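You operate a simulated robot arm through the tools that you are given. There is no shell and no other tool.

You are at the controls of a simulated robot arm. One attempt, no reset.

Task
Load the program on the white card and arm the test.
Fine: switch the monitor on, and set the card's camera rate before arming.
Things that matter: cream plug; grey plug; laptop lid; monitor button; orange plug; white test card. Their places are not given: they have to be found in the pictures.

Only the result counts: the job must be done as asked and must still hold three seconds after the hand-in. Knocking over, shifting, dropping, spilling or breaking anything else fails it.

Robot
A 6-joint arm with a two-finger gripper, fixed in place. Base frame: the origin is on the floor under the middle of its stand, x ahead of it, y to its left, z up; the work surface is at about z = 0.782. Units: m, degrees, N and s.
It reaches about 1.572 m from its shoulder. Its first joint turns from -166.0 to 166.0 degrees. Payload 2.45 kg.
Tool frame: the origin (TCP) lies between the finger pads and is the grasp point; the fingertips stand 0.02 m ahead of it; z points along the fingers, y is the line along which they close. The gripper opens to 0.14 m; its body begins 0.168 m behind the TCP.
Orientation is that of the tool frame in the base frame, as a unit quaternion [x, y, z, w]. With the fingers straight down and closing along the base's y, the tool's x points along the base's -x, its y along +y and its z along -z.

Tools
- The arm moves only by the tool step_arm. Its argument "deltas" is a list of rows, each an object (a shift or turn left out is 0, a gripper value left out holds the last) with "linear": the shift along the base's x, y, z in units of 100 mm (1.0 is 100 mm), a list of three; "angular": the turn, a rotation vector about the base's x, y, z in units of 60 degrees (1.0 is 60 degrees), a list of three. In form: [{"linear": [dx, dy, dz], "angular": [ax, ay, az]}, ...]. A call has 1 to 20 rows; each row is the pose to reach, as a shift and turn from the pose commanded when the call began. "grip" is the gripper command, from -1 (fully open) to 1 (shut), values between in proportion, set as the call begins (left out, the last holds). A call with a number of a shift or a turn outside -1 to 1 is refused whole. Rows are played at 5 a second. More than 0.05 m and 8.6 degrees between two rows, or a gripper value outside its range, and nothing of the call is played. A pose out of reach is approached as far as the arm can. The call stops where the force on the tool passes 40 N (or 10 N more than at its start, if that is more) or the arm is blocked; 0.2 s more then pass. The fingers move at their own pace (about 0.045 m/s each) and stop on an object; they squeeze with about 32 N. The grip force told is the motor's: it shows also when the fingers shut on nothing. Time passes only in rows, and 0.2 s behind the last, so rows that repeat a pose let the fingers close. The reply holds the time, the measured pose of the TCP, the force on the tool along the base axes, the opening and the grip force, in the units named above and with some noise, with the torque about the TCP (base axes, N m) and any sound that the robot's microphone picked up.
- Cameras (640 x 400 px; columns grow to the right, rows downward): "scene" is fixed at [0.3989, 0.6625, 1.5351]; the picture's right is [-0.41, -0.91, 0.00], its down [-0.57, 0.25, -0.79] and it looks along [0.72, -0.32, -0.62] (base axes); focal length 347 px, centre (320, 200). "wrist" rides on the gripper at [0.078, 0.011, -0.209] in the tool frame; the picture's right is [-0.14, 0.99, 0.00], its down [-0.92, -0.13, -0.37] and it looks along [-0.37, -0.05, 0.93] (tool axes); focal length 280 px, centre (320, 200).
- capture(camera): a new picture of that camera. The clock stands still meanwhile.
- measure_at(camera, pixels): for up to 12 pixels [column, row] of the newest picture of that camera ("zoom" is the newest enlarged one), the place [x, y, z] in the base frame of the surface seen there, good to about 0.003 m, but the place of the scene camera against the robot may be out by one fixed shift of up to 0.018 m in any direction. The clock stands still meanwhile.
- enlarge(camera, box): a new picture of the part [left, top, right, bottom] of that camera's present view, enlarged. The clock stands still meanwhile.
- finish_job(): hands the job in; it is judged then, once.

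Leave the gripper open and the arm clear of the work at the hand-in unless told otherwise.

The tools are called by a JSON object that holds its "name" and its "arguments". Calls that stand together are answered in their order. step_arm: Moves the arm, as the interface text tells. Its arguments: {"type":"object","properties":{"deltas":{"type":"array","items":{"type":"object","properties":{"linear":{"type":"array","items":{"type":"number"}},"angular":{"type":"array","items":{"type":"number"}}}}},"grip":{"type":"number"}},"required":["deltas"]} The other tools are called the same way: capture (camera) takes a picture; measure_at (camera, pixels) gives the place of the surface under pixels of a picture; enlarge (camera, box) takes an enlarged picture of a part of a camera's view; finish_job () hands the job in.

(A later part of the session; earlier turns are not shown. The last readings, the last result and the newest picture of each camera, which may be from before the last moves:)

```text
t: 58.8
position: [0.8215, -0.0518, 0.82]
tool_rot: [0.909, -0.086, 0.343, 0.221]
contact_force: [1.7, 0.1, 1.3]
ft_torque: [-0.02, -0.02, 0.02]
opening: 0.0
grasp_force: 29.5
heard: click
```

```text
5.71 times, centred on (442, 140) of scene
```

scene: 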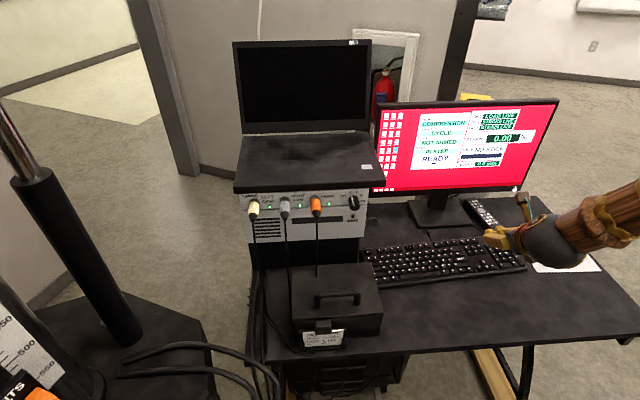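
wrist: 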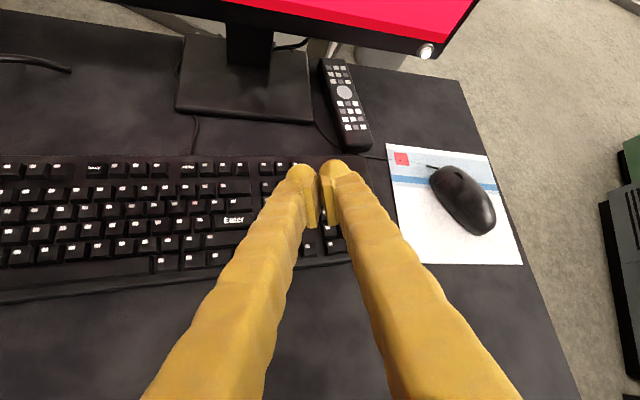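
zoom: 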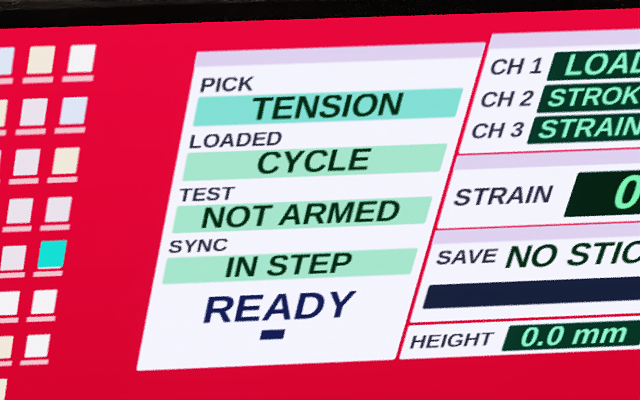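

Click heard, and PICK now reads TENSION. I lift straight up and move toward Enter, checking its location in the cameras.

{"name": "step_arm", "arguments": {"deltas": [{"linear": [0, 0, 0.15]}, {"linear": [0, 0, 0.4]}]}}

{"name": "capture", "arguments": {"camera": "wrist"}}

{"name": "enlarge", "arguments": {"camera": "wrist", "box": [190, 150, 300, 250]}}

{"name": "enlarge", "arguments": {"camera": "scene", "box": [405, 105, 480, 175]}}

```text
t: 59.4
position: [0.8222, -0.0532, 0.859]
tool_rot: [0.909, -0.087, 0.343, 0.221]
contact_force: [0.7, 0.1, -0.4]
ft_torque: [0.02, 0.03, 0.0]
opening: 0.0
grasp_force: 29.5
```

```text
taken
```

wrist: 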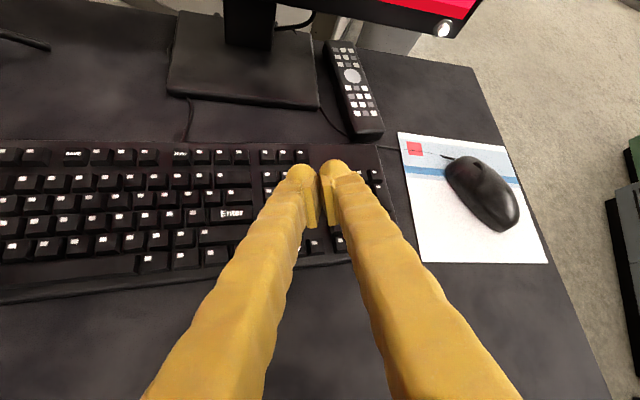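

```text
4.00 times, centred on (245, 200) of wrist
```

zoom: 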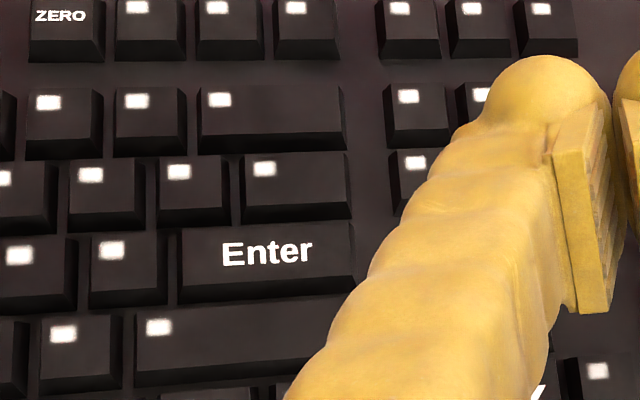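

```text
5.71 times, centred on (442, 140) of scene
```

zoom: 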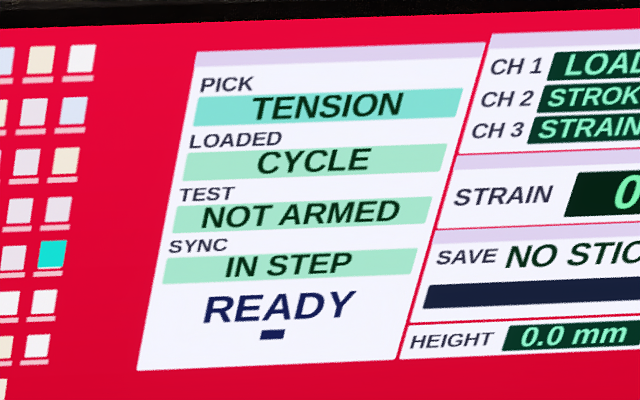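

Enter's key top is centred at wrist about (231.5,213.5). I measure it.

{"name": "measure_at", "arguments": {"camera": "wrist", "pixels": [[231, 213], [215, 215], [248, 211], [231, 209], [231, 217], [230, 195], [228, 238]]}}

```text
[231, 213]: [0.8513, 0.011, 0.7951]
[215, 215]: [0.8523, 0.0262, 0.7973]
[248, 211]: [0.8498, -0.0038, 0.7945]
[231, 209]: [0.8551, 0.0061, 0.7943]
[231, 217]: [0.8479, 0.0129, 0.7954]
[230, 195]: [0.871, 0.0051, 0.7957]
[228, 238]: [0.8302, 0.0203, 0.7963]
```

Enter centre is about (0.852,0.0105,0.795). I move over it (TCP ≈ (0.8536,0.0017)) and descend to just above contact.

{"name": "step_arm", "arguments": {"deltas": [{"linear": [0.16, 0.26, 0]}, {"linear": [0.321, 0.535, 0]}, {"linear": [0.321, 0.535, -0.15]}, {"linear": [0.321, 0.535, -0.3]}]}}

{"name": "enlarge", "arguments": {"camera": "scene", "box": [425, 225, 505, 275]}}

{"name": "enlarge", "arguments": {"camera": "wrist", "box": [230, 140, 390, 240]}}

```text
t: 60.4
position: [0.8553, 0.0023, 0.8291]
tool_rot: [0.909, -0.087, 0.343, 0.222]
contact_force: [-0.6, 0.8, 0.1]
ft_torque: [0.02, -0.02, 0.05]
opening: 0.0
grasp_force: 29.6
```

```text
8.00 times, centred on (465, 250) of scene
```

zoom: 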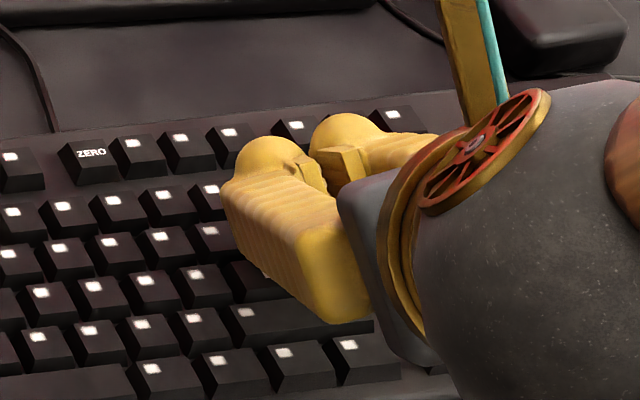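

```text
4.00 times, centred on (310, 190) of wrist
```

zoom: 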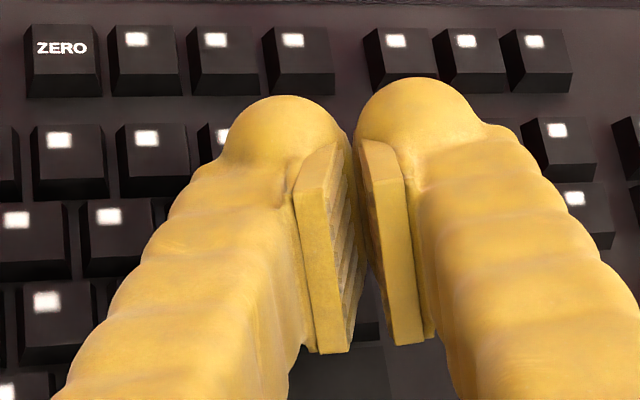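

The relation between bulb and key matches the successful Up press. I descend with 1 mm rows until it clicks.

{"name": "step_arm", "arguments": {"deltas": [{"linear": [0, 0, -0.02]}, {"linear": [0, 0, -0.04]}, {"linear": [0, 0, -0.06]}, {"linear": [0, 0, -0.07]}, {"linear": [0, 0, -0.08]}]}}

```text
t: 61.6
position: [0.8554, 0.0027, 0.8224]
tool_rot: [0.909, -0.086, 0.343, 0.222]
contact_force: [-0.4, 0.2, 1.0]
ft_torque: [0.04, 0.02, 0.04]
opening: 0.0
grasp_force: 29.7
heard: click
```

Click heard at light force. I stop and look at the screen.

{"name": "enlarge", "arguments": {"camera": "scene", "box": [400, 100, 500, 175]}}

{"name": "enlarge", "arguments": {"camera": "scene", "box": [370, 90, 560, 210]}}

```text
5.33 times, centred on (450, 138) of scene
```

zoom: 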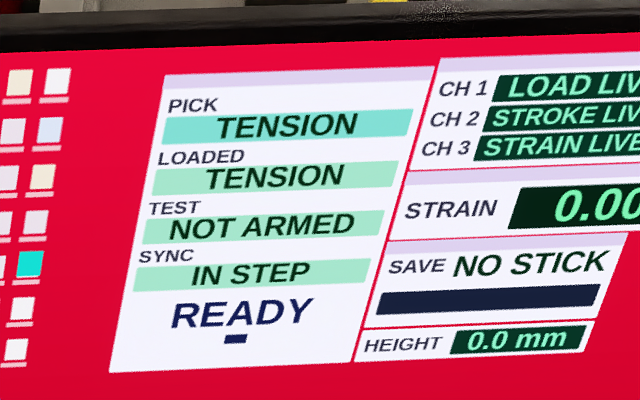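

```text
3.33 times, centred on (465, 150) of scene
```

zoom: 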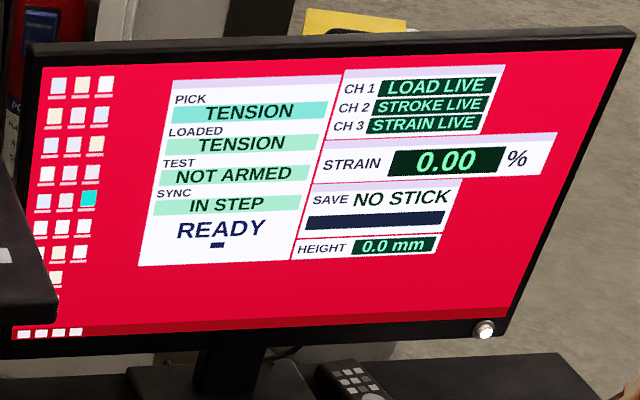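

LOADED now reads TENSION; TEST is still NOT ARMED. I lift the finger and look for how arming is done — other labels in the scene and on the controller seen earlier near the machine.

{"name": "step_arm", "arguments": {"deltas": [{"linear": [0, 0, 0.15]}, {"linear": [0, 0, 0.5]}, {"linear": [0, 0, 0.95]}]}}

{"name": "capture", "arguments": {"camera": "scene"}}

{"name": "enlarge", "arguments": {"camera": "scene", "box": [400, 100, 500, 175]}}

{"name": "enlarge", "arguments": {"camera": "scene", "box": [350, 225, 540, 300]}}

{"name": "enlarge", "arguments": {"camera": "scene", "box": [0, 280, 200, 400]}}

```text
t: 62.4
position: [0.8517, 0.0032, 0.9153]
tool_rot: [0.909, -0.086, 0.343, 0.221]
contact_force: [-0.2, 0.8, 0.5]
ft_torque: [0.0, 0.0, 0.0]
opening: 0.0
grasp_force: 29.8
```

```text
taken
```

scene: 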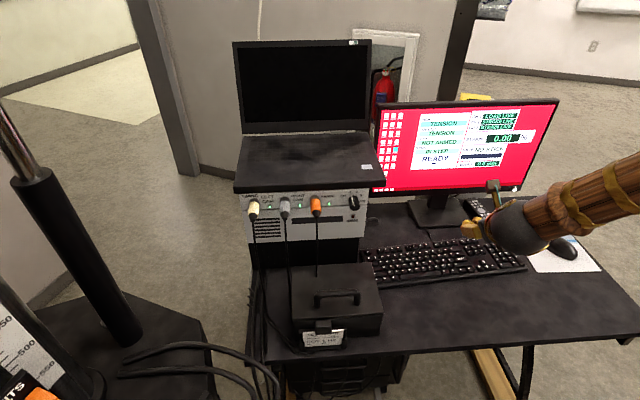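

```text
5.33 times, centred on (450, 138) of scene
```

zoom: 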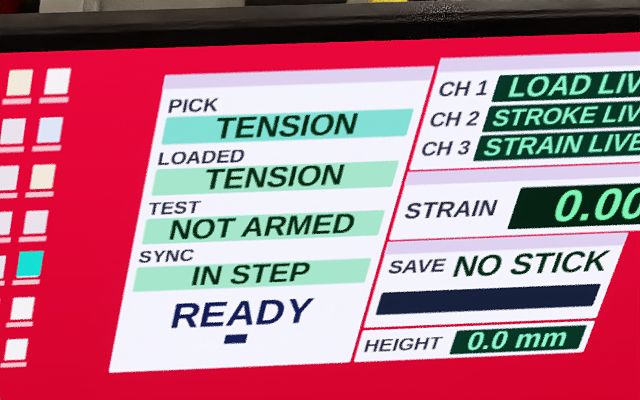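

```text
3.37 times, centred on (445, 262) of scene
```

zoom: 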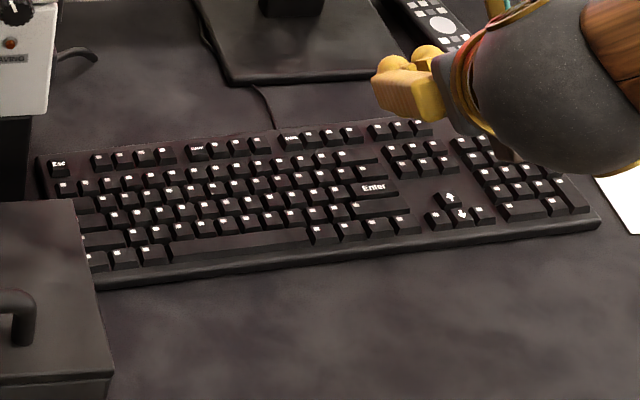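

```text
3.20 times, centred on (100, 340) of scene
```

zoom: 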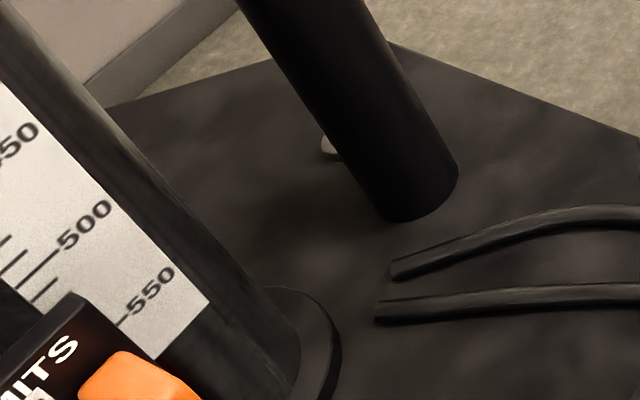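

No arm label appears elsewhere; the remaining labelled keys (ZERO, SAVE, Esc) don't fit, so Enter on the already loaded program is the natural arming action. The rate is already set to 1. I press Enter again at the same spot.

{"name": "step_arm", "arguments": {"deltas": [{"linear": [0, 0, -0.4]}, {"linear": [0, 0, -0.75]}, {"linear": [0, 0, -0.87]}, {"linear": [0, 0, -0.9]}, {"linear": [0, 0, -0.92]}, {"linear": [0, 0, -0.93]}, {"linear": [0, 0, -0.94]}, {"linear": [0, 0, -0.95]}]}}

{"name": "enlarge", "arguments": {"camera": "scene", "box": [400, 100, 500, 175]}}

```text
t: 64.2
position: [0.8547, 0.0013, 0.8217]
tool_rot: [0.909, -0.086, 0.343, 0.221]
contact_force: [-0.2, -0.3, 0.4]
ft_torque: [0.0, 0.0, -0.02]
opening: 0.0001
grasp_force: 29.5
heard: click
```

```text
5.33 times, centred on (450, 138) of scene
```

zoom: 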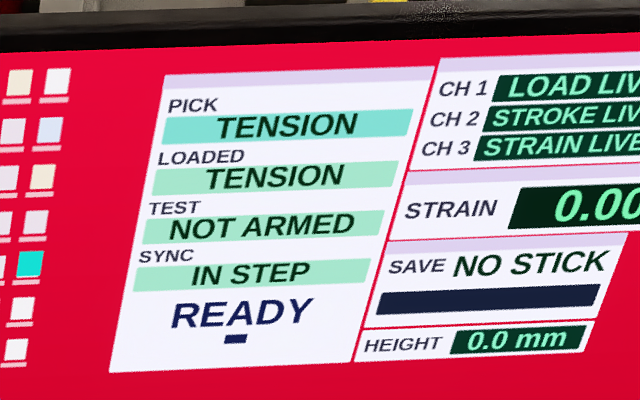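

Enter clicked but TEST is still NOT ARMED. So arming is done elsewhere; I lift up and go look at the controller I glimpsed near the machine.

{"name": "step_arm", "arguments": {"deltas": [{"linear": [0, 0, 0.3]}, {"linear": [0, 0, 0.65]}, {"linear": [0, 0, 1.0]}]}}

{"name": "step_arm", "arguments": {"deltas": [{"linear": [-0.1, 0.1, 0.3], "angular": [0.1049, -0.0366, 0]}, {"linear": [-0.2, 0.2, 0.6], "angular": [0.2098, -0.0731, 0]}, {"linear": [-0.3, 0.3, 1.0], "angular": [0.3147, -0.1097, 0]}]}}

{"name": "step_arm", "arguments": {"deltas": [{"linear": [0, 0.1, 0.15], "angular": [0.0411, 0.118, 0]}, {"linear": [0, 0.2, 0.3], "angular": [0.0823, 0.236, 0]}, {"linear": [0, 0.3, 0.45], "angular": [0.1234, 0.354, 0]}, {"linear": [0, 0.4, 0.6], "angular": [0.1645, 0.472, 0]}, {"linear": [0, 0.5, 0.75], "angular": [0.2056, 0.59, 0]}, {"linear": [0, 0.6, 0.9], "angular": [0.2468, 0.708, 0]}]}}

{"name": "capture", "arguments": {"camera": "wrist"}}

```text
t: 65.0
position: [0.8556, 0.0041, 0.9236]
tool_rot: [0.909, -0.086, 0.343, 0.221]
contact_force: [0.8, -0.9, -1.3]
ft_torque: [0.0, -0.03, 0.0]
opening: 0.0
grasp_force: 29.3
```

```text
t: 65.8
position: [0.8246, 0.0333, 1.0202]
tool_rot: [0.912, -0.153, 0.375, 0.062]
contact_force: [-1.0, -0.3, -0.7]
ft_torque: [0.0, -0.05, -0.03]
opening: 0.0
grasp_force: 29.6
```

```text
t: 67.2
position: [0.8247, 0.0915, 1.1126]
tool_rot: [0.986, -0.166, -0.003, -0.001]
contact_force: [-0.1, -0.6, 0.0]
ft_torque: [0.0, -0.03, -0.01]
opening: 0.0003
grasp_force: 29.1
```

```text
taken
```

wrist: 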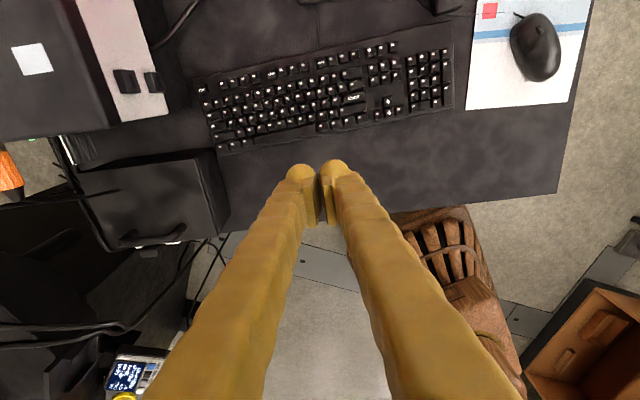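

The controller with a blue display is at wrist (130,375). I go up and left for a better look.

{"name": "step_arm", "arguments": {"deltas": [{"linear": [0, 0.3, 0.33]}, {"linear": [0, 0.6, 0.66]}, {"linear": [0, 0.95, 1.0]}]}}

{"name": "step_arm", "arguments": {"deltas": [{"linear": [0.15, 0.3, 0.3]}, {"linear": [0.3, 0.6, 0.6]}, {"linear": [0.45, 0.95, 0.9]}]}}

{"name": "capture", "arguments": {"camera": "wrist"}}

{"name": "enlarge", "arguments": {"camera": "wrist", "box": [100, 250, 260, 400]}}

```text
t: 68.0
position: [0.8248, 0.1891, 1.2121]
tool_rot: [0.986, -0.166, -0.003, 0.0]
contact_force: [0.5, 0.2, -0.4]
ft_torque: [0.0, 0.02, 0.0]
opening: 0.0001
grasp_force: 29.5
```

```text
t: 68.8
position: [0.8706, 0.2842, 1.3024]
tool_rot: [0.986, -0.166, -0.002, 0.0]
contact_force: [-0.1, -0.3, 0.6]
ft_torque: [0.03, -0.04, -0.02]
opening: 0.0
grasp_force: 29.4
```

```text
taken
```

wrist: 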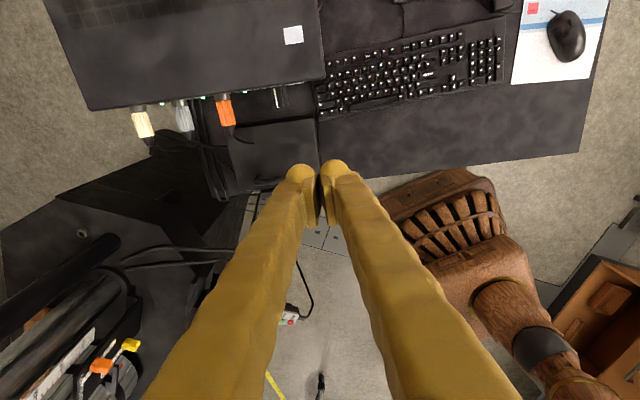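

```text
2.67 times, centred on (180, 325) of wrist
```

zoom: 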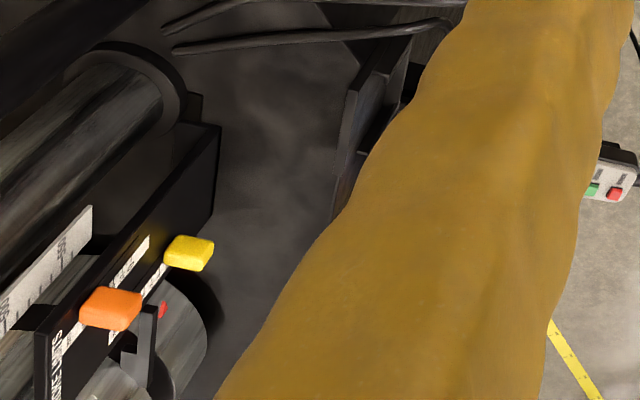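

The left finger hides it now. I shift back 0.1 m to -y, where it was visible.

{"name": "step_arm", "arguments": {"deltas": [{"linear": [0, -0.33, 0.1]}, {"linear": [0, -0.66, 0.2]}, {"linear": [0, -1.0, 0.3]}]}}

{"name": "capture", "arguments": {"camera": "wrist"}}

{"name": "enlarge", "arguments": {"camera": "wrist", "box": [120, 280, 240, 380]}}

```text
t: 69.6
position: [0.8695, 0.1821, 1.3315]
tool_rot: [0.986, -0.166, -0.002, 0.0]
contact_force: [-0.4, 0.5, 0.0]
ft_torque: [-0.01, 0.02, 0.01]
opening: 0.0
grasp_force: 30.1
```

```text
taken
```

wrist: 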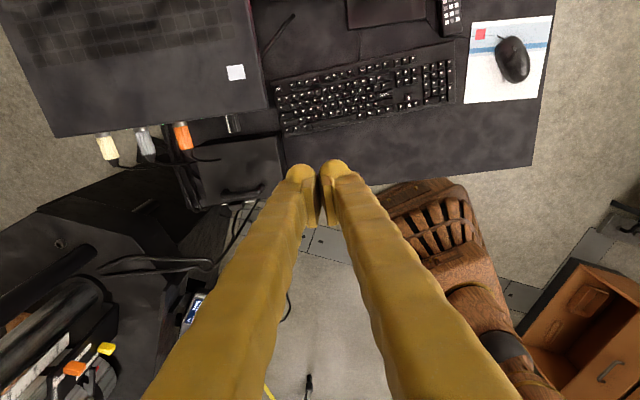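

```text
4.00 times, centred on (180, 330) of wrist
```

zoom: 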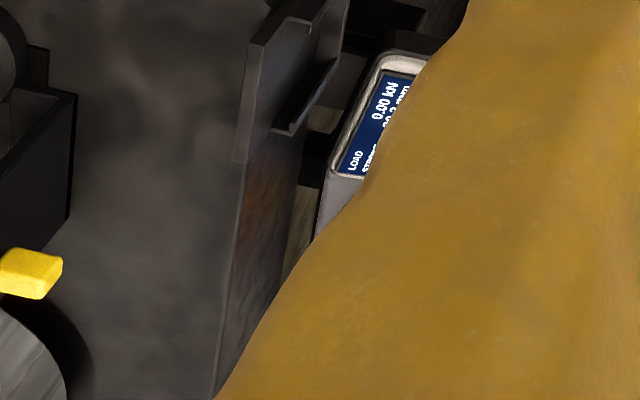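

I see part of the machine handset ("LOAD 0.00 kN"). I shift another 0.1 m to -y to uncover it.

{"name": "step_arm", "arguments": {"deltas": [{"linear": [-0.1, -0.33, -0.1]}, {"linear": [-0.2, -0.66, -0.2]}, {"linear": [-0.3, -1.0, -0.3]}]}}

{"name": "capture", "arguments": {"camera": "wrist"}}

{"name": "enlarge", "arguments": {"camera": "wrist", "box": [100, 290, 220, 400]}}

```text
t: 70.4
position: [0.8391, 0.0817, 1.3003]
tool_rot: [0.986, -0.166, -0.002, -0.001]
contact_force: [0.0, 0.2, 0.3]
ft_torque: [0.02, -0.01, -0.01]
opening: 0.0
grasp_force: 29.0
```

```text
taken
```

wrist: 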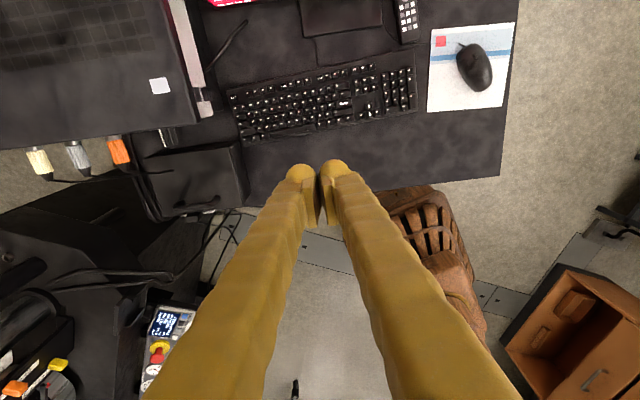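

```text
3.64 times, centred on (160, 345) of wrist
```

zoom: 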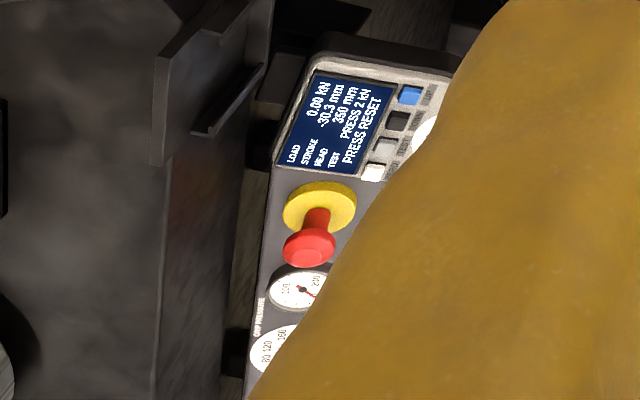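

The machine panel display reads LOAD 0.00 kN, STROKE -30.3 mm, HEAD 350 mm, TEST PRESS 2 kN, PRESS RESET, with four keys beside it. I shift again to see those keys' labels.

{"name": "step_arm", "arguments": {"deltas": [{"linear": [-0.1, -0.2, -0.1]}, {"linear": [-0.2, -0.45, -0.2]}, {"linear": [-0.3, -0.7, -0.3]}]}}

{"name": "capture", "arguments": {"camera": "wrist"}}

{"name": "enlarge", "arguments": {"camera": "wrist", "box": [80, 300, 200, 400]}}

```text
t: 71.2
position: [0.8087, 0.0132, 1.27]
tool_rot: [0.986, -0.166, -0.002, 0.0]
contact_force: [0.2, 0.7, -0.4]
ft_torque: [0.03, 0.01, -0.05]
opening: 0.0
grasp_force: 29.6
```

```text
taken
```

wrist: 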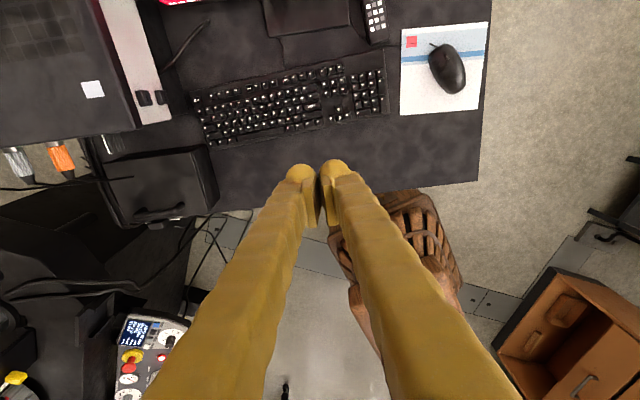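

```text
4.00 times, centred on (140, 350) of wrist
```

zoom: 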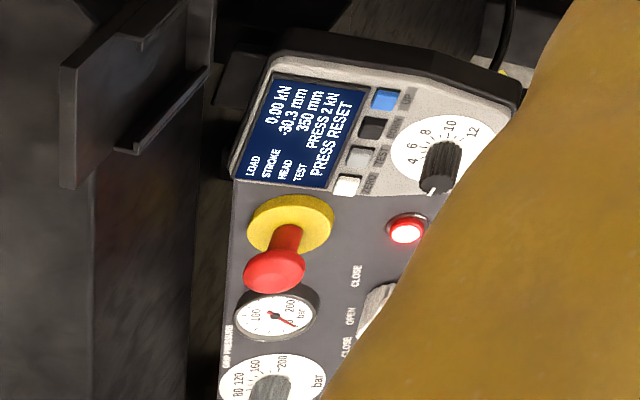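

I see the machine's panel with four small keys and lamps. I enlarge the key labels.

{"name": "enlarge", "arguments": {"camera": "wrist", "box": [120, 312, 180, 352]}}

{"name": "enlarge", "arguments": {"camera": "wrist", "box": [100, 340, 180, 400]}}

```text
10.00 times, centred on (150, 332) of wrist
```

zoom: 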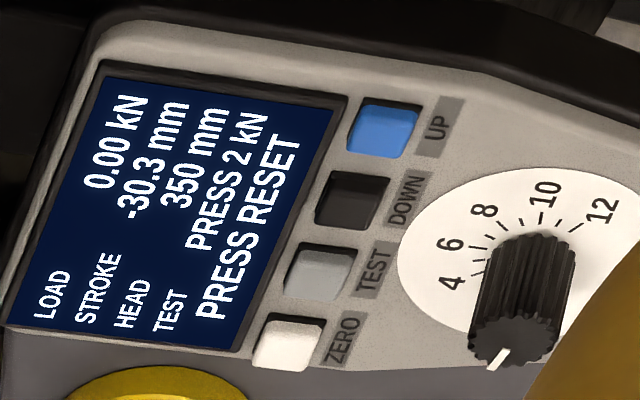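

```text
6.67 times, centred on (140, 370) of wrist
```

zoom: 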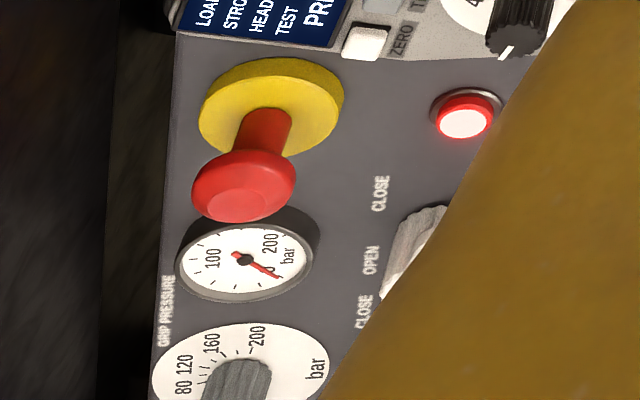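

That panel is the load frame's own (UP, DOWN, TEST, ZERO keys), not part of the workstation. I re-check the monitor now, in case it updated after a delay.

{"name": "capture", "arguments": {"camera": "scene"}}

{"name": "enlarge", "arguments": {"camera": "scene", "box": [370, 90, 560, 210]}}

{"name": "enlarge", "arguments": {"camera": "wrist", "box": [185, 45, 400, 150]}}

```text
taken
```

scene: 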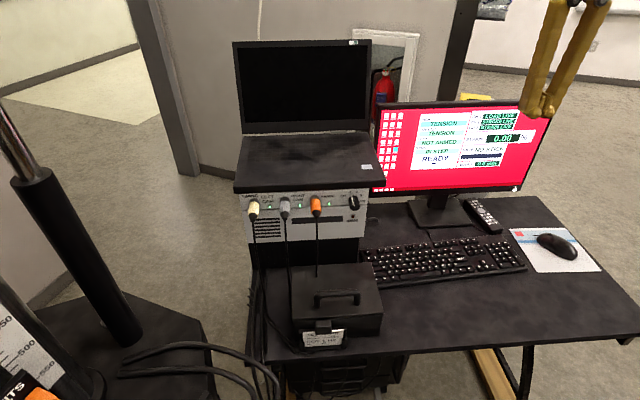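

```text
3.33 times, centred on (465, 150) of scene
```

zoom: 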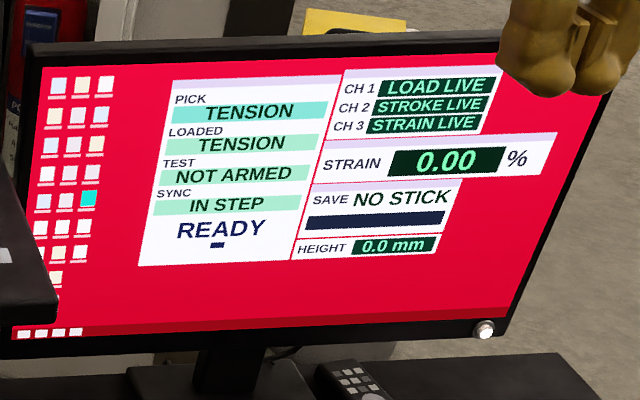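

```text
2.98 times, centred on (292, 98) of wrist
```

zoom: 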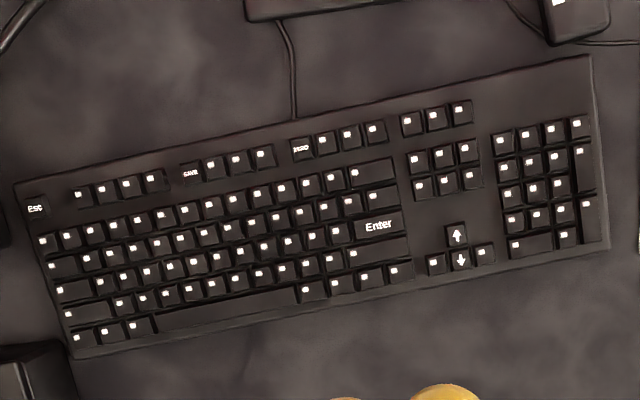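

Still NOT ARMED. I'll look closely at other candidates: the white label on the laptop palm rest, the sticker atop the lid, the remote, and unmarked keys.

{"name": "enlarge", "arguments": {"camera": "scene", "box": [350, 155, 382, 175]}}

{"name": "enlarge", "arguments": {"camera": "scene", "box": [335, 33, 375, 55]}}

{"name": "enlarge", "arguments": {"camera": "scene", "box": [455, 190, 515, 240]}}

{"name": "enlarge", "arguments": {"camera": "scene", "box": [355, 235, 435, 290]}}

{"name": "enlarge", "arguments": {"camera": "scene", "box": [240, 255, 400, 400]}}

```text
16.00 times, centred on (366, 165) of scene
```

zoom: 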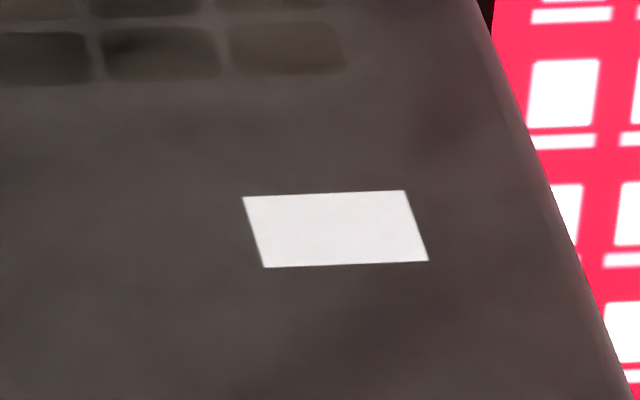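

```text
16.00 times, centred on (355, 44) of scene
```

zoom: 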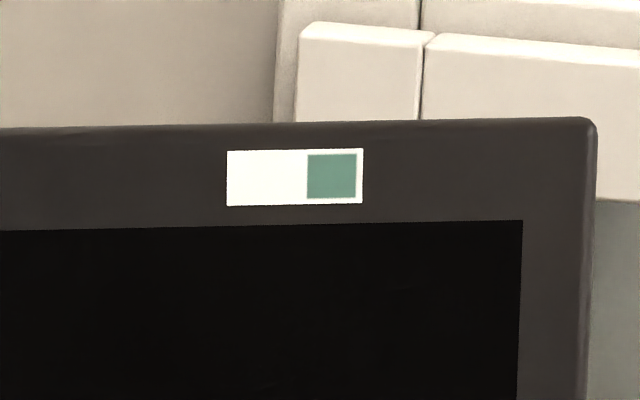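

```text
8.00 times, centred on (485, 215) of scene
```

zoom: 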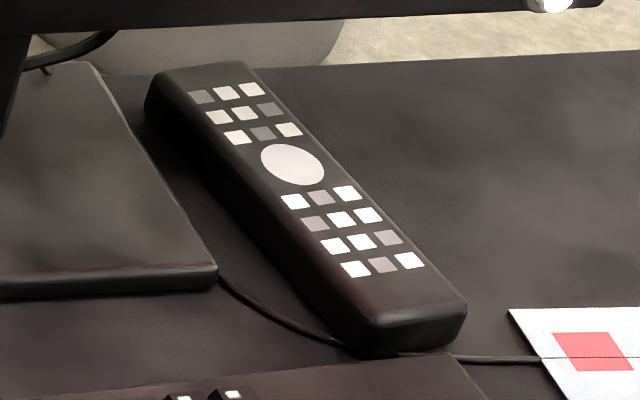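

```text
7.27 times, centred on (395, 262) of scene
```

zoom: 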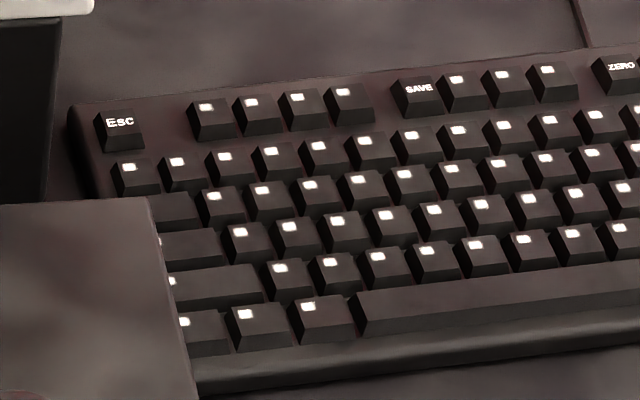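

```text
2.76 times, centred on (320, 328) of scene
```

zoom: 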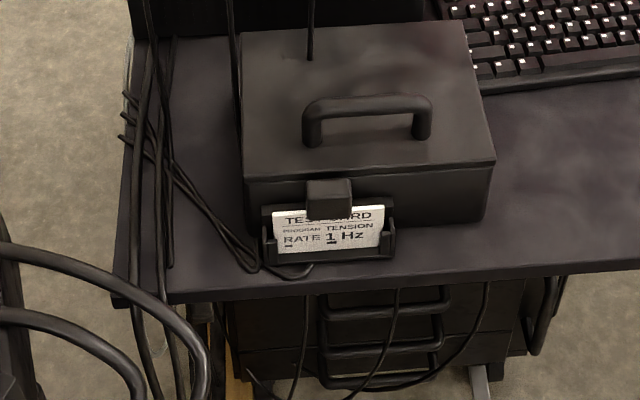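

No arm control is visible elsewhere at the workstation. The PICK field is the focused one, so its list may contain further entries (such as ARM). I'll go back and press Up again to read the next entry; picking alone doesn't change what is loaded.

{"name": "step_arm", "arguments": {"deltas": [{"linear": [0, 0, -0.15], "angular": [-0.0411, -0.118, 0]}, {"linear": [0, 0, -0.3], "angular": [-0.0823, -0.236, 0]}, {"linear": [0, 0, -0.45], "angular": [-0.1234, -0.354, 0]}, {"linear": [0, 0, -0.6], "angular": [-0.1645, -0.472, 0]}, {"linear": [0, 0, -0.75], "angular": [-0.2056, -0.59, 0]}, {"linear": [0, 0, -0.9], "angular": [-0.2468, -0.708, 0]}]}}

{"name": "step_arm", "arguments": {"deltas": [{"linear": [0, -0.2, -0.3], "angular": [-0.1049, 0.0366, 0]}, {"linear": [0, -0.4, -0.6], "angular": [-0.2098, 0.0731, 0]}, {"linear": [0, -0.6, -1.0], "angular": [-0.3147, 0.1097, 0]}]}}

{"name": "step_arm", "arguments": {"deltas": [{"linear": [0.05, -0.02, -0.3]}, {"linear": [0.1, -0.04, -0.6]}, {"linear": [0.13, -0.05, -0.95]}]}}

{"name": "step_arm", "arguments": {"deltas": [{"linear": [0, 0, -0.2]}, {"linear": [0, 0, -0.4]}]}}

{"name": "enlarge", "arguments": {"camera": "scene", "box": [450, 230, 530, 280]}}

```text
t: 72.6
position: [0.8075, 0.0127, 1.1803]
tool_rot: [0.912, -0.153, 0.376, 0.063]
contact_force: [0.1, 1.0, -0.9]
ft_torque: [-0.01, -0.01, -0.02]
opening: 0.0
grasp_force: 29.1
```

```text
t: 73.4
position: [0.8076, -0.0481, 1.0798]
tool_rot: [0.909, -0.086, 0.343, 0.222]
contact_force: [0.8, 0.3, -0.1]
ft_torque: [-0.01, 0.0, -0.01]
opening: 0.0002
grasp_force: 29.6
```

```text
t: 74.2
position: [0.8223, -0.0523, 0.9867]
tool_rot: [0.909, -0.085, 0.343, 0.221]
contact_force: [-0.2, -0.1, 0.1]
ft_torque: [0.02, -0.02, -0.04]
opening: 0.0002
grasp_force: 28.5
```

```text
t: 74.8
position: [0.8211, -0.0537, 0.9465]
tool_rot: [0.909, -0.086, 0.343, 0.221]
contact_force: [-0.5, -0.5, -0.6]
ft_torque: [0.03, 0.0, 0.02]
opening: 0.0001
grasp_force: 29.6
```

```text
8.00 times, centred on (490, 255) of scene
```

zoom: 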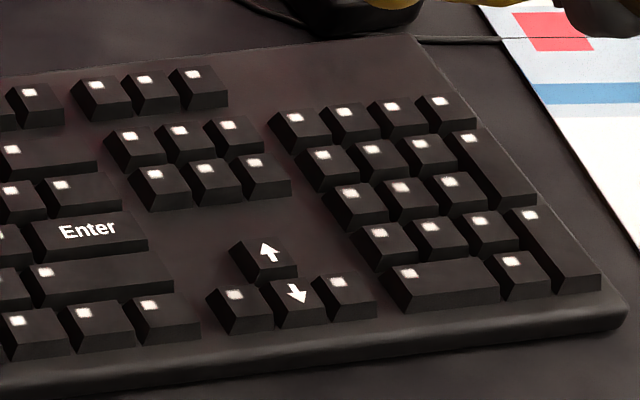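

I'm lined up above the Up key again. I descend and press until the click.

{"name": "step_arm", "arguments": {"deltas": [{"linear": [0, 0.005, -0.4]}, {"linear": [0, 0.01, -0.8]}, {"linear": [0, 0.01, -1.0]}]}}

{"name": "step_arm", "arguments": {"deltas": [{"linear": [0, 0, -0.1]}, {"linear": [0, 0, -0.18]}, {"linear": [0, 0, -0.21]}, {"linear": [0, 0, -0.23]}, {"linear": [0, 0, -0.25]}, {"linear": [0, 0, -0.26]}]}}

{"name": "enlarge", "arguments": {"camera": "scene", "box": [400, 100, 500, 175]}}

```text
t: 75.6
position: [0.8231, -0.0514, 0.8458]
tool_rot: [0.909, -0.086, 0.342, 0.221]
contact_force: [0.1, -0.5, -0.2]
ft_torque: [-0.03, -0.01, 0.01]
opening: 0.0
grasp_force: 28.8
```

```text
t: 77.0
position: [0.8224, -0.0513, 0.8205]
tool_rot: [0.909, -0.086, 0.343, 0.222]
contact_force: [-0.1, -0.4, 1.4]
ft_torque: [0.0, 0.03, 0.0]
opening: 0.0002
grasp_force: 29.1
heard: click
```

```text
5.33 times, centred on (450, 138) of scene
```

zoom: 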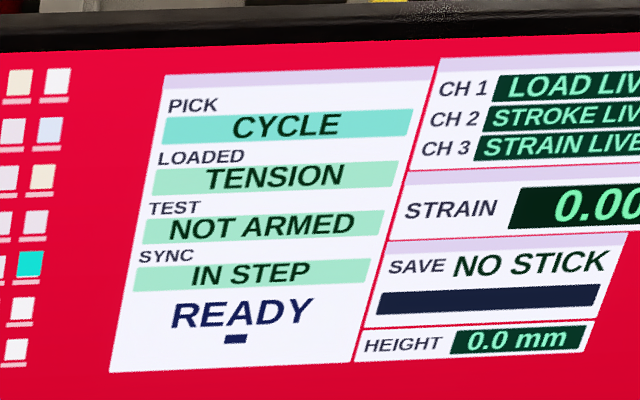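

PICK is now CYCLE. I press Up once more to see what precedes it.

{"name": "step_arm", "arguments": {"deltas": [{"linear": [0, 0, 0.1]}, {"linear": [0, 0, 0.15]}]}}

{"name": "step_arm", "arguments": {"deltas": [{"linear": [0, 0, -0.08]}, {"linear": [0, 0, -0.1]}, {"linear": [0, 0, -0.12]}, {"linear": [0, 0, -0.14]}, {"linear": [0, 0, -0.15]}]}}

{"name": "enlarge", "arguments": {"camera": "scene", "box": [400, 100, 500, 175]}}

```text
t: 77.6
position: [0.8225, -0.051, 0.8369]
tool_rot: [0.909, -0.086, 0.342, 0.221]
contact_force: [-0.2, 0.6, 1.0]
ft_torque: [0.0, 0.0, 0.01]
opening: 0.0
grasp_force: 28.9
```

```text
t: 78.8
position: [0.8222, -0.0517, 0.8205]
tool_rot: [0.909, -0.086, 0.343, 0.222]
contact_force: [0.3, -0.7, 1.9]
ft_torque: [0.03, -0.02, 0.01]
opening: 0.0
grasp_force: 29.4
heard: click
```

```text
5.33 times, centred on (450, 138) of scene
```

zoom: 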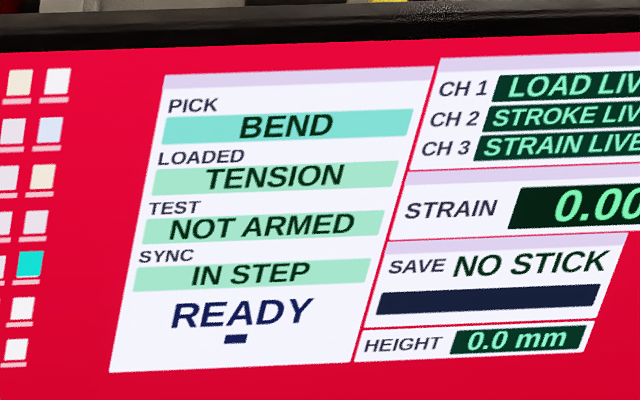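

PICK is now BEND. Another Up press to see the whole list.

{"name": "step_arm", "arguments": {"deltas": [{"linear": [0, 0, 0.1]}, {"linear": [0, 0, 0.15]}]}}

{"name": "step_arm", "arguments": {"deltas": [{"linear": [0, 0, -0.08]}, {"linear": [0, 0, -0.1]}, {"linear": [0, 0, -0.12]}, {"linear": [0, 0, -0.14]}, {"linear": [0, 0, -0.15]}]}}

{"name": "enlarge", "arguments": {"camera": "scene", "box": [400, 100, 500, 175]}}

```text
t: 79.4
position: [0.8214, -0.051, 0.8341]
tool_rot: [0.909, -0.086, 0.343, 0.222]
contact_force: [0.1, 0.3, -0.1]
ft_torque: [0.02, 0.01, 0.02]
opening: 0.0003
grasp_force: 29.5
```

```text
t: 80.6
position: [0.8219, -0.0511, 0.8196]
tool_rot: [0.909, -0.086, 0.343, 0.221]
contact_force: [0.2, -0.4, 1.6]
ft_torque: [0.04, 0.0, -0.01]
opening: 0.0
grasp_force: 29.7
heard: click
```

```text
5.33 times, centred on (450, 138) of scene
```

zoom: 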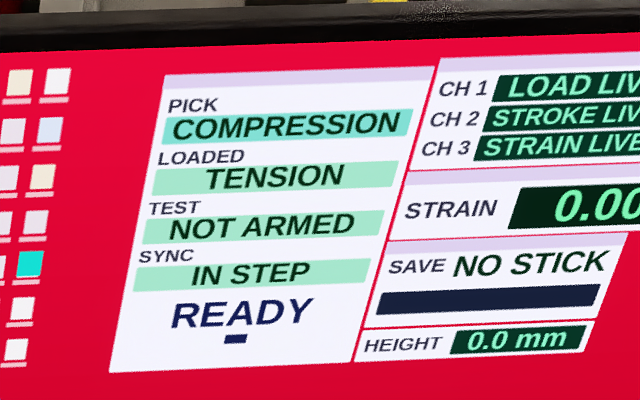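

The list has four entries and wraps (COMPRESSION, TENSION, CYCLE, BEND); no ARM entry. I press Up once more to return PICK to TENSION.

{"name": "step_arm", "arguments": {"deltas": [{"linear": [0, 0, 0.1]}, {"linear": [0, 0, 0.15]}]}}

{"name": "step_arm", "arguments": {"deltas": [{"linear": [0, 0, -0.08]}, {"linear": [0, 0, -0.1]}, {"linear": [0, 0, -0.12]}, {"linear": [0, 0, -0.14]}, {"linear": [0, 0, -0.15]}]}}

{"name": "enlarge", "arguments": {"camera": "scene", "box": [400, 100, 500, 175]}}

```text
t: 81.2
position: [0.8221, -0.0511, 0.8365]
tool_rot: [0.909, -0.085, 0.343, 0.221]
contact_force: [-0.9, -0.4, 0.4]
ft_torque: [0.02, 0.03, 0.01]
opening: 0.0
grasp_force: 29.5
```

```text
t: 82.4
position: [0.823, -0.0516, 0.8204]
tool_rot: [0.909, -0.086, 0.343, 0.221]
contact_force: [0.5, 0.2, 0.4]
ft_torque: [0.01, 0.04, -0.01]
opening: 0.0
grasp_force: 29.2
heard: click
```

```text
5.33 times, centred on (450, 138) of scene
```

zoom: 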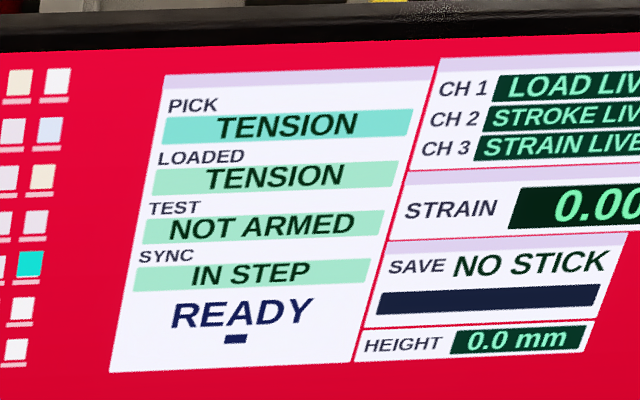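

PICK is TENSION again with TENSION loaded. I'll now press Enter and hold it down about 3 s to see whether a long press arms the test.

{"name": "step_arm", "arguments": {"deltas": [{"linear": [0, 0, 0.3]}, {"linear": [0.16, 0.27, 0.3]}, {"linear": [0.325, 0.535, 0.3]}, {"linear": [0.325, 0.535, 0.15]}]}}

{"name": "step_arm", "arguments": {"deltas": [{"linear": [0, 0, -0.06]}, {"linear": [0, 0, -0.09]}, {"linear": [0, 0, -0.11]}, {"linear": [0, 0, -0.13]}, {"linear": [0, 0, -0.14]}, {"linear": [0, 0, -0.14]}, {"linear": [0, 0, -0.14]}, {"linear": [0, 0, -0.14]}, {"linear": [0, 0, -0.14]}, {"linear": [0, 0, -0.14]}, {"linear": [0, 0, -0.14]}, {"linear": [0, 0, -0.14]}, {"linear": [0, 0, -0.14]}, {"linear": [0, 0, -0.14]}, {"linear": [0, 0, -0.14]}, {"linear": [0, 0, -0.14]}, {"linear": [0, 0, -0.14]}, {"linear": [0, 0, -0.14]}, {"linear": [0, 0, -0.14]}, {"linear": [0, 0, -0.14]}]}}

{"name": "enlarge", "arguments": {"camera": "scene", "box": [400, 100, 500, 175]}}

```text
t: 83.4
position: [0.8529, 0.0029, 0.8329]
tool_rot: [0.908, -0.086, 0.344, 0.222]
contact_force: [-0.4, 0.5, -0.8]
ft_torque: [0.0, -0.01, -0.03]
opening: 0.0
grasp_force: 29.2
```

```text
t: 87.6
position: [0.8539, 0.0023, 0.8204]
tool_rot: [0.909, -0.085, 0.343, 0.221]
contact_force: [0.4, 0.3, 1.6]
ft_torque: [-0.01, 0.01, 0.01]
opening: 0.0
grasp_force: 29.1
heard: click
```

```text
5.33 times, centred on (450, 138) of scene
```

zoom: 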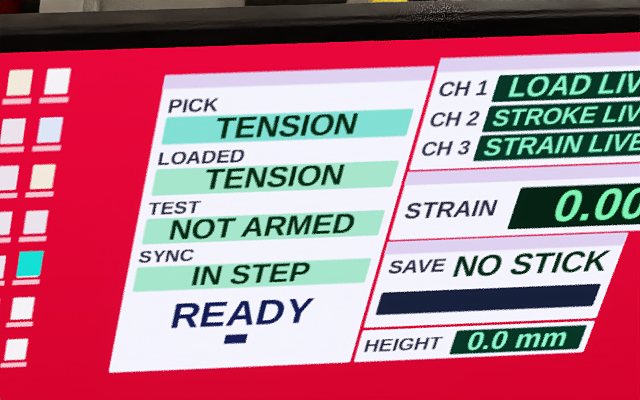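

Long press doesn't arm either. I'll look closer at the load-frame panel's TEST key and lamp. I lift off and return to the tool-down pose.

{"name": "step_arm", "arguments": {"deltas": [{"linear": [0, 0, 0.3]}, {"linear": [0, 0, 0.65]}, {"linear": [0, 0, 1.0]}]}}

{"name": "step_arm", "arguments": {"deltas": [{"linear": [-0.1, 0, 0.3], "angular": [0.1049, -0.0366, 0]}, {"linear": [-0.2, 0, 0.6], "angular": [0.2098, -0.0731, 0]}, {"linear": [-0.3, 0, 1.0], "angular": [0.3147, -0.1097, 0]}]}}

{"name": "step_arm", "arguments": {"deltas": [{"linear": [0, 0.05, 0.15], "angular": [0.0411, 0.118, 0]}, {"linear": [0, 0.1, 0.3], "angular": [0.0823, 0.236, 0]}, {"linear": [0, 0.15, 0.45], "angular": [0.1234, 0.354, 0]}, {"linear": [0, 0.2, 0.6], "angular": [0.1645, 0.472, 0]}, {"linear": [0, 0.25, 0.75], "angular": [0.2056, 0.59, 0]}, {"linear": [0, 0.3, 0.95], "angular": [0.2468, 0.708, 0]}]}}

{"name": "step_arm", "arguments": {"deltas": [{"linear": [0, 0, 0.3], "angular": [0, 0, -0.14]}, {"linear": [0, 0, 0.6], "angular": [0, 0, -0.28]}, {"linear": [0, 0, 0.9], "angular": [0, 0, -0.42]}, {"linear": [0, 0, 1.0], "angular": [0, 0, -0.56]}, {"linear": [0, 0, 1.0], "angular": [0, 0, -0.7]}], "grip": -1}}

{"name": "capture", "arguments": {"camera": "wrist"}}

```text
t: 88.4
position: [0.8559, 0.002, 0.9206]
tool_rot: [0.909, -0.087, 0.342, 0.221]
contact_force: [-0.2, -0.2, 0.0]
ft_torque: [0.01, 0.03, -0.03]
opening: 0.0002
grasp_force: 29.4
```

```text
t: 89.2
position: [0.8235, 0.0024, 1.0217]
tool_rot: [0.912, -0.154, 0.375, 0.063]
contact_force: [0.4, 0.0, 0.3]
ft_torque: [-0.01, -0.04, -0.01]
opening: 0.0
grasp_force: 29.3
```

```text
t: 90.6
position: [0.8238, 0.0326, 1.118]
tool_rot: [0.986, -0.165, -0.002, 0.0]
contact_force: [-0.2, -0.7, 0.4]
ft_torque: [-0.03, -0.01, -0.03]
opening: 0.0
grasp_force: 29.2
```

```text
t: 91.8
position: [0.8246, 0.0319, 1.2152]
tool_rot: [0.861, -0.509, -0.002, -0.001]
contact_force: [-0.2, 0.4, -1.1]
ft_torque: [-0.03, 0.01, -0.05]
opening: 0.1058
grasp_force: 0.0
```

```text
taken
```

wrist: 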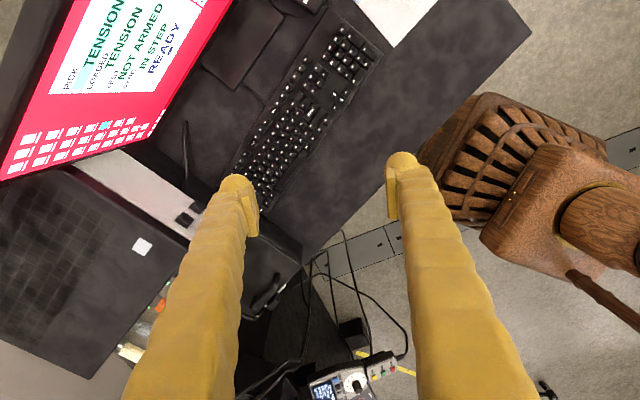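

The panel is at the bottom (340,380) between the fingers. I move toward it (left and back) and a bit up, so it comes into the middle of the view.

{"name": "step_arm", "arguments": {"deltas": [{"linear": [-0.2, 0.33, 0.2]}, {"linear": [-0.4, 0.66, 0.4]}, {"linear": [-0.6, 1.0, 0.6]}]}}

{"name": "capture", "arguments": {"camera": "wrist"}}

{"name": "enlarge", "arguments": {"camera": "wrist", "box": [240, 280, 440, 400]}}

```text
t: 92.6
position: [0.7641, 0.1322, 1.2768]
tool_rot: [0.861, -0.509, -0.001, 0.0]
contact_force: [0.0, 0.2, 0.5]
ft_torque: [0.0, 0.02, -0.01]
opening: 0.1399
grasp_force: 0.0
```

```text
taken
```

wrist: 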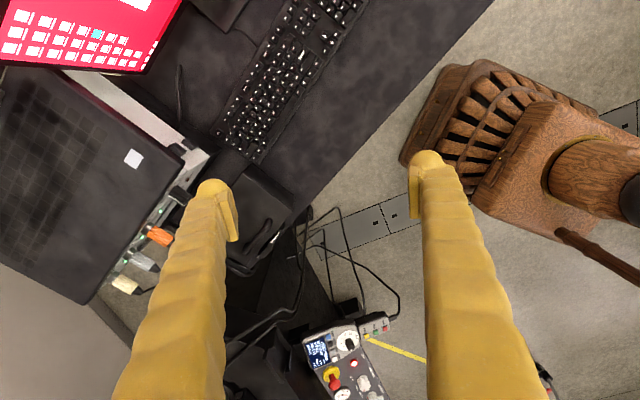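

```text
3.20 times, centred on (340, 340) of wrist
```

zoom: 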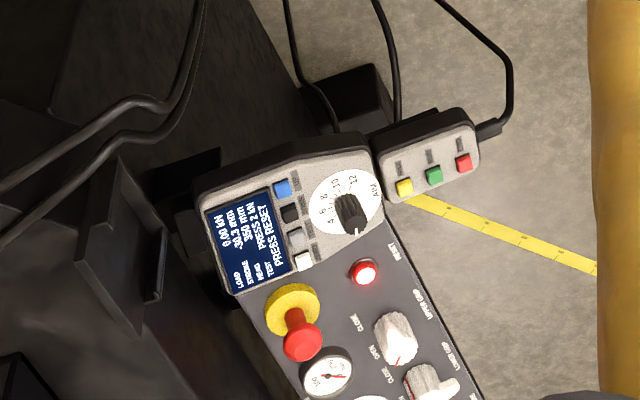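

Beside the panel there's a small box with yellow, green and red buttons, each labelled. I enlarge it.

{"name": "enlarge", "arguments": {"camera": "wrist", "box": [345, 305, 395, 345]}}

{"name": "enlarge", "arguments": {"camera": "wrist", "box": [300, 320, 400, 400]}}

{"name": "measure_at", "arguments": {"camera": "wrist", "pixels": [[367, 328], [376, 324], [385, 321], [355, 362], [334, 348], [331, 338], [316, 352], [332, 372], [375, 318], [390, 330]]}}

```text
10.00 times, centred on (370, 325) of wrist
```

zoom: 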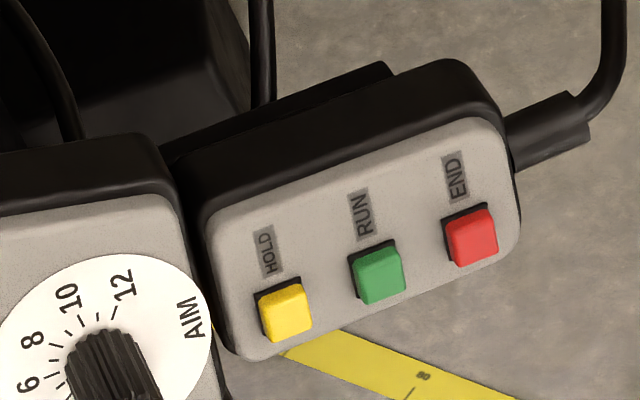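

```text
5.00 times, centred on (350, 360) of wrist
```

zoom: 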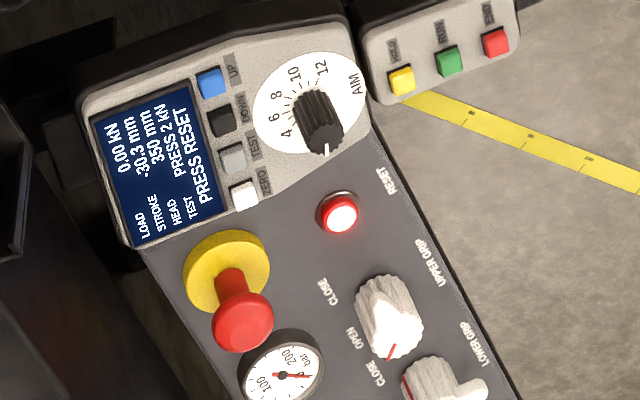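

```text
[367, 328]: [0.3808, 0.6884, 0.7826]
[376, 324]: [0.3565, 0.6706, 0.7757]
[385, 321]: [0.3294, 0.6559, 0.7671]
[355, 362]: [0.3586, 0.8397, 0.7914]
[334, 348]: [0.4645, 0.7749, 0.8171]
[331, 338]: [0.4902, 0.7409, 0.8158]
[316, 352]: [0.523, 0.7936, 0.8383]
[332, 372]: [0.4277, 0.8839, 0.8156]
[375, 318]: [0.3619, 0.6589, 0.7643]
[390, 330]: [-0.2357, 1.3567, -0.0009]
```

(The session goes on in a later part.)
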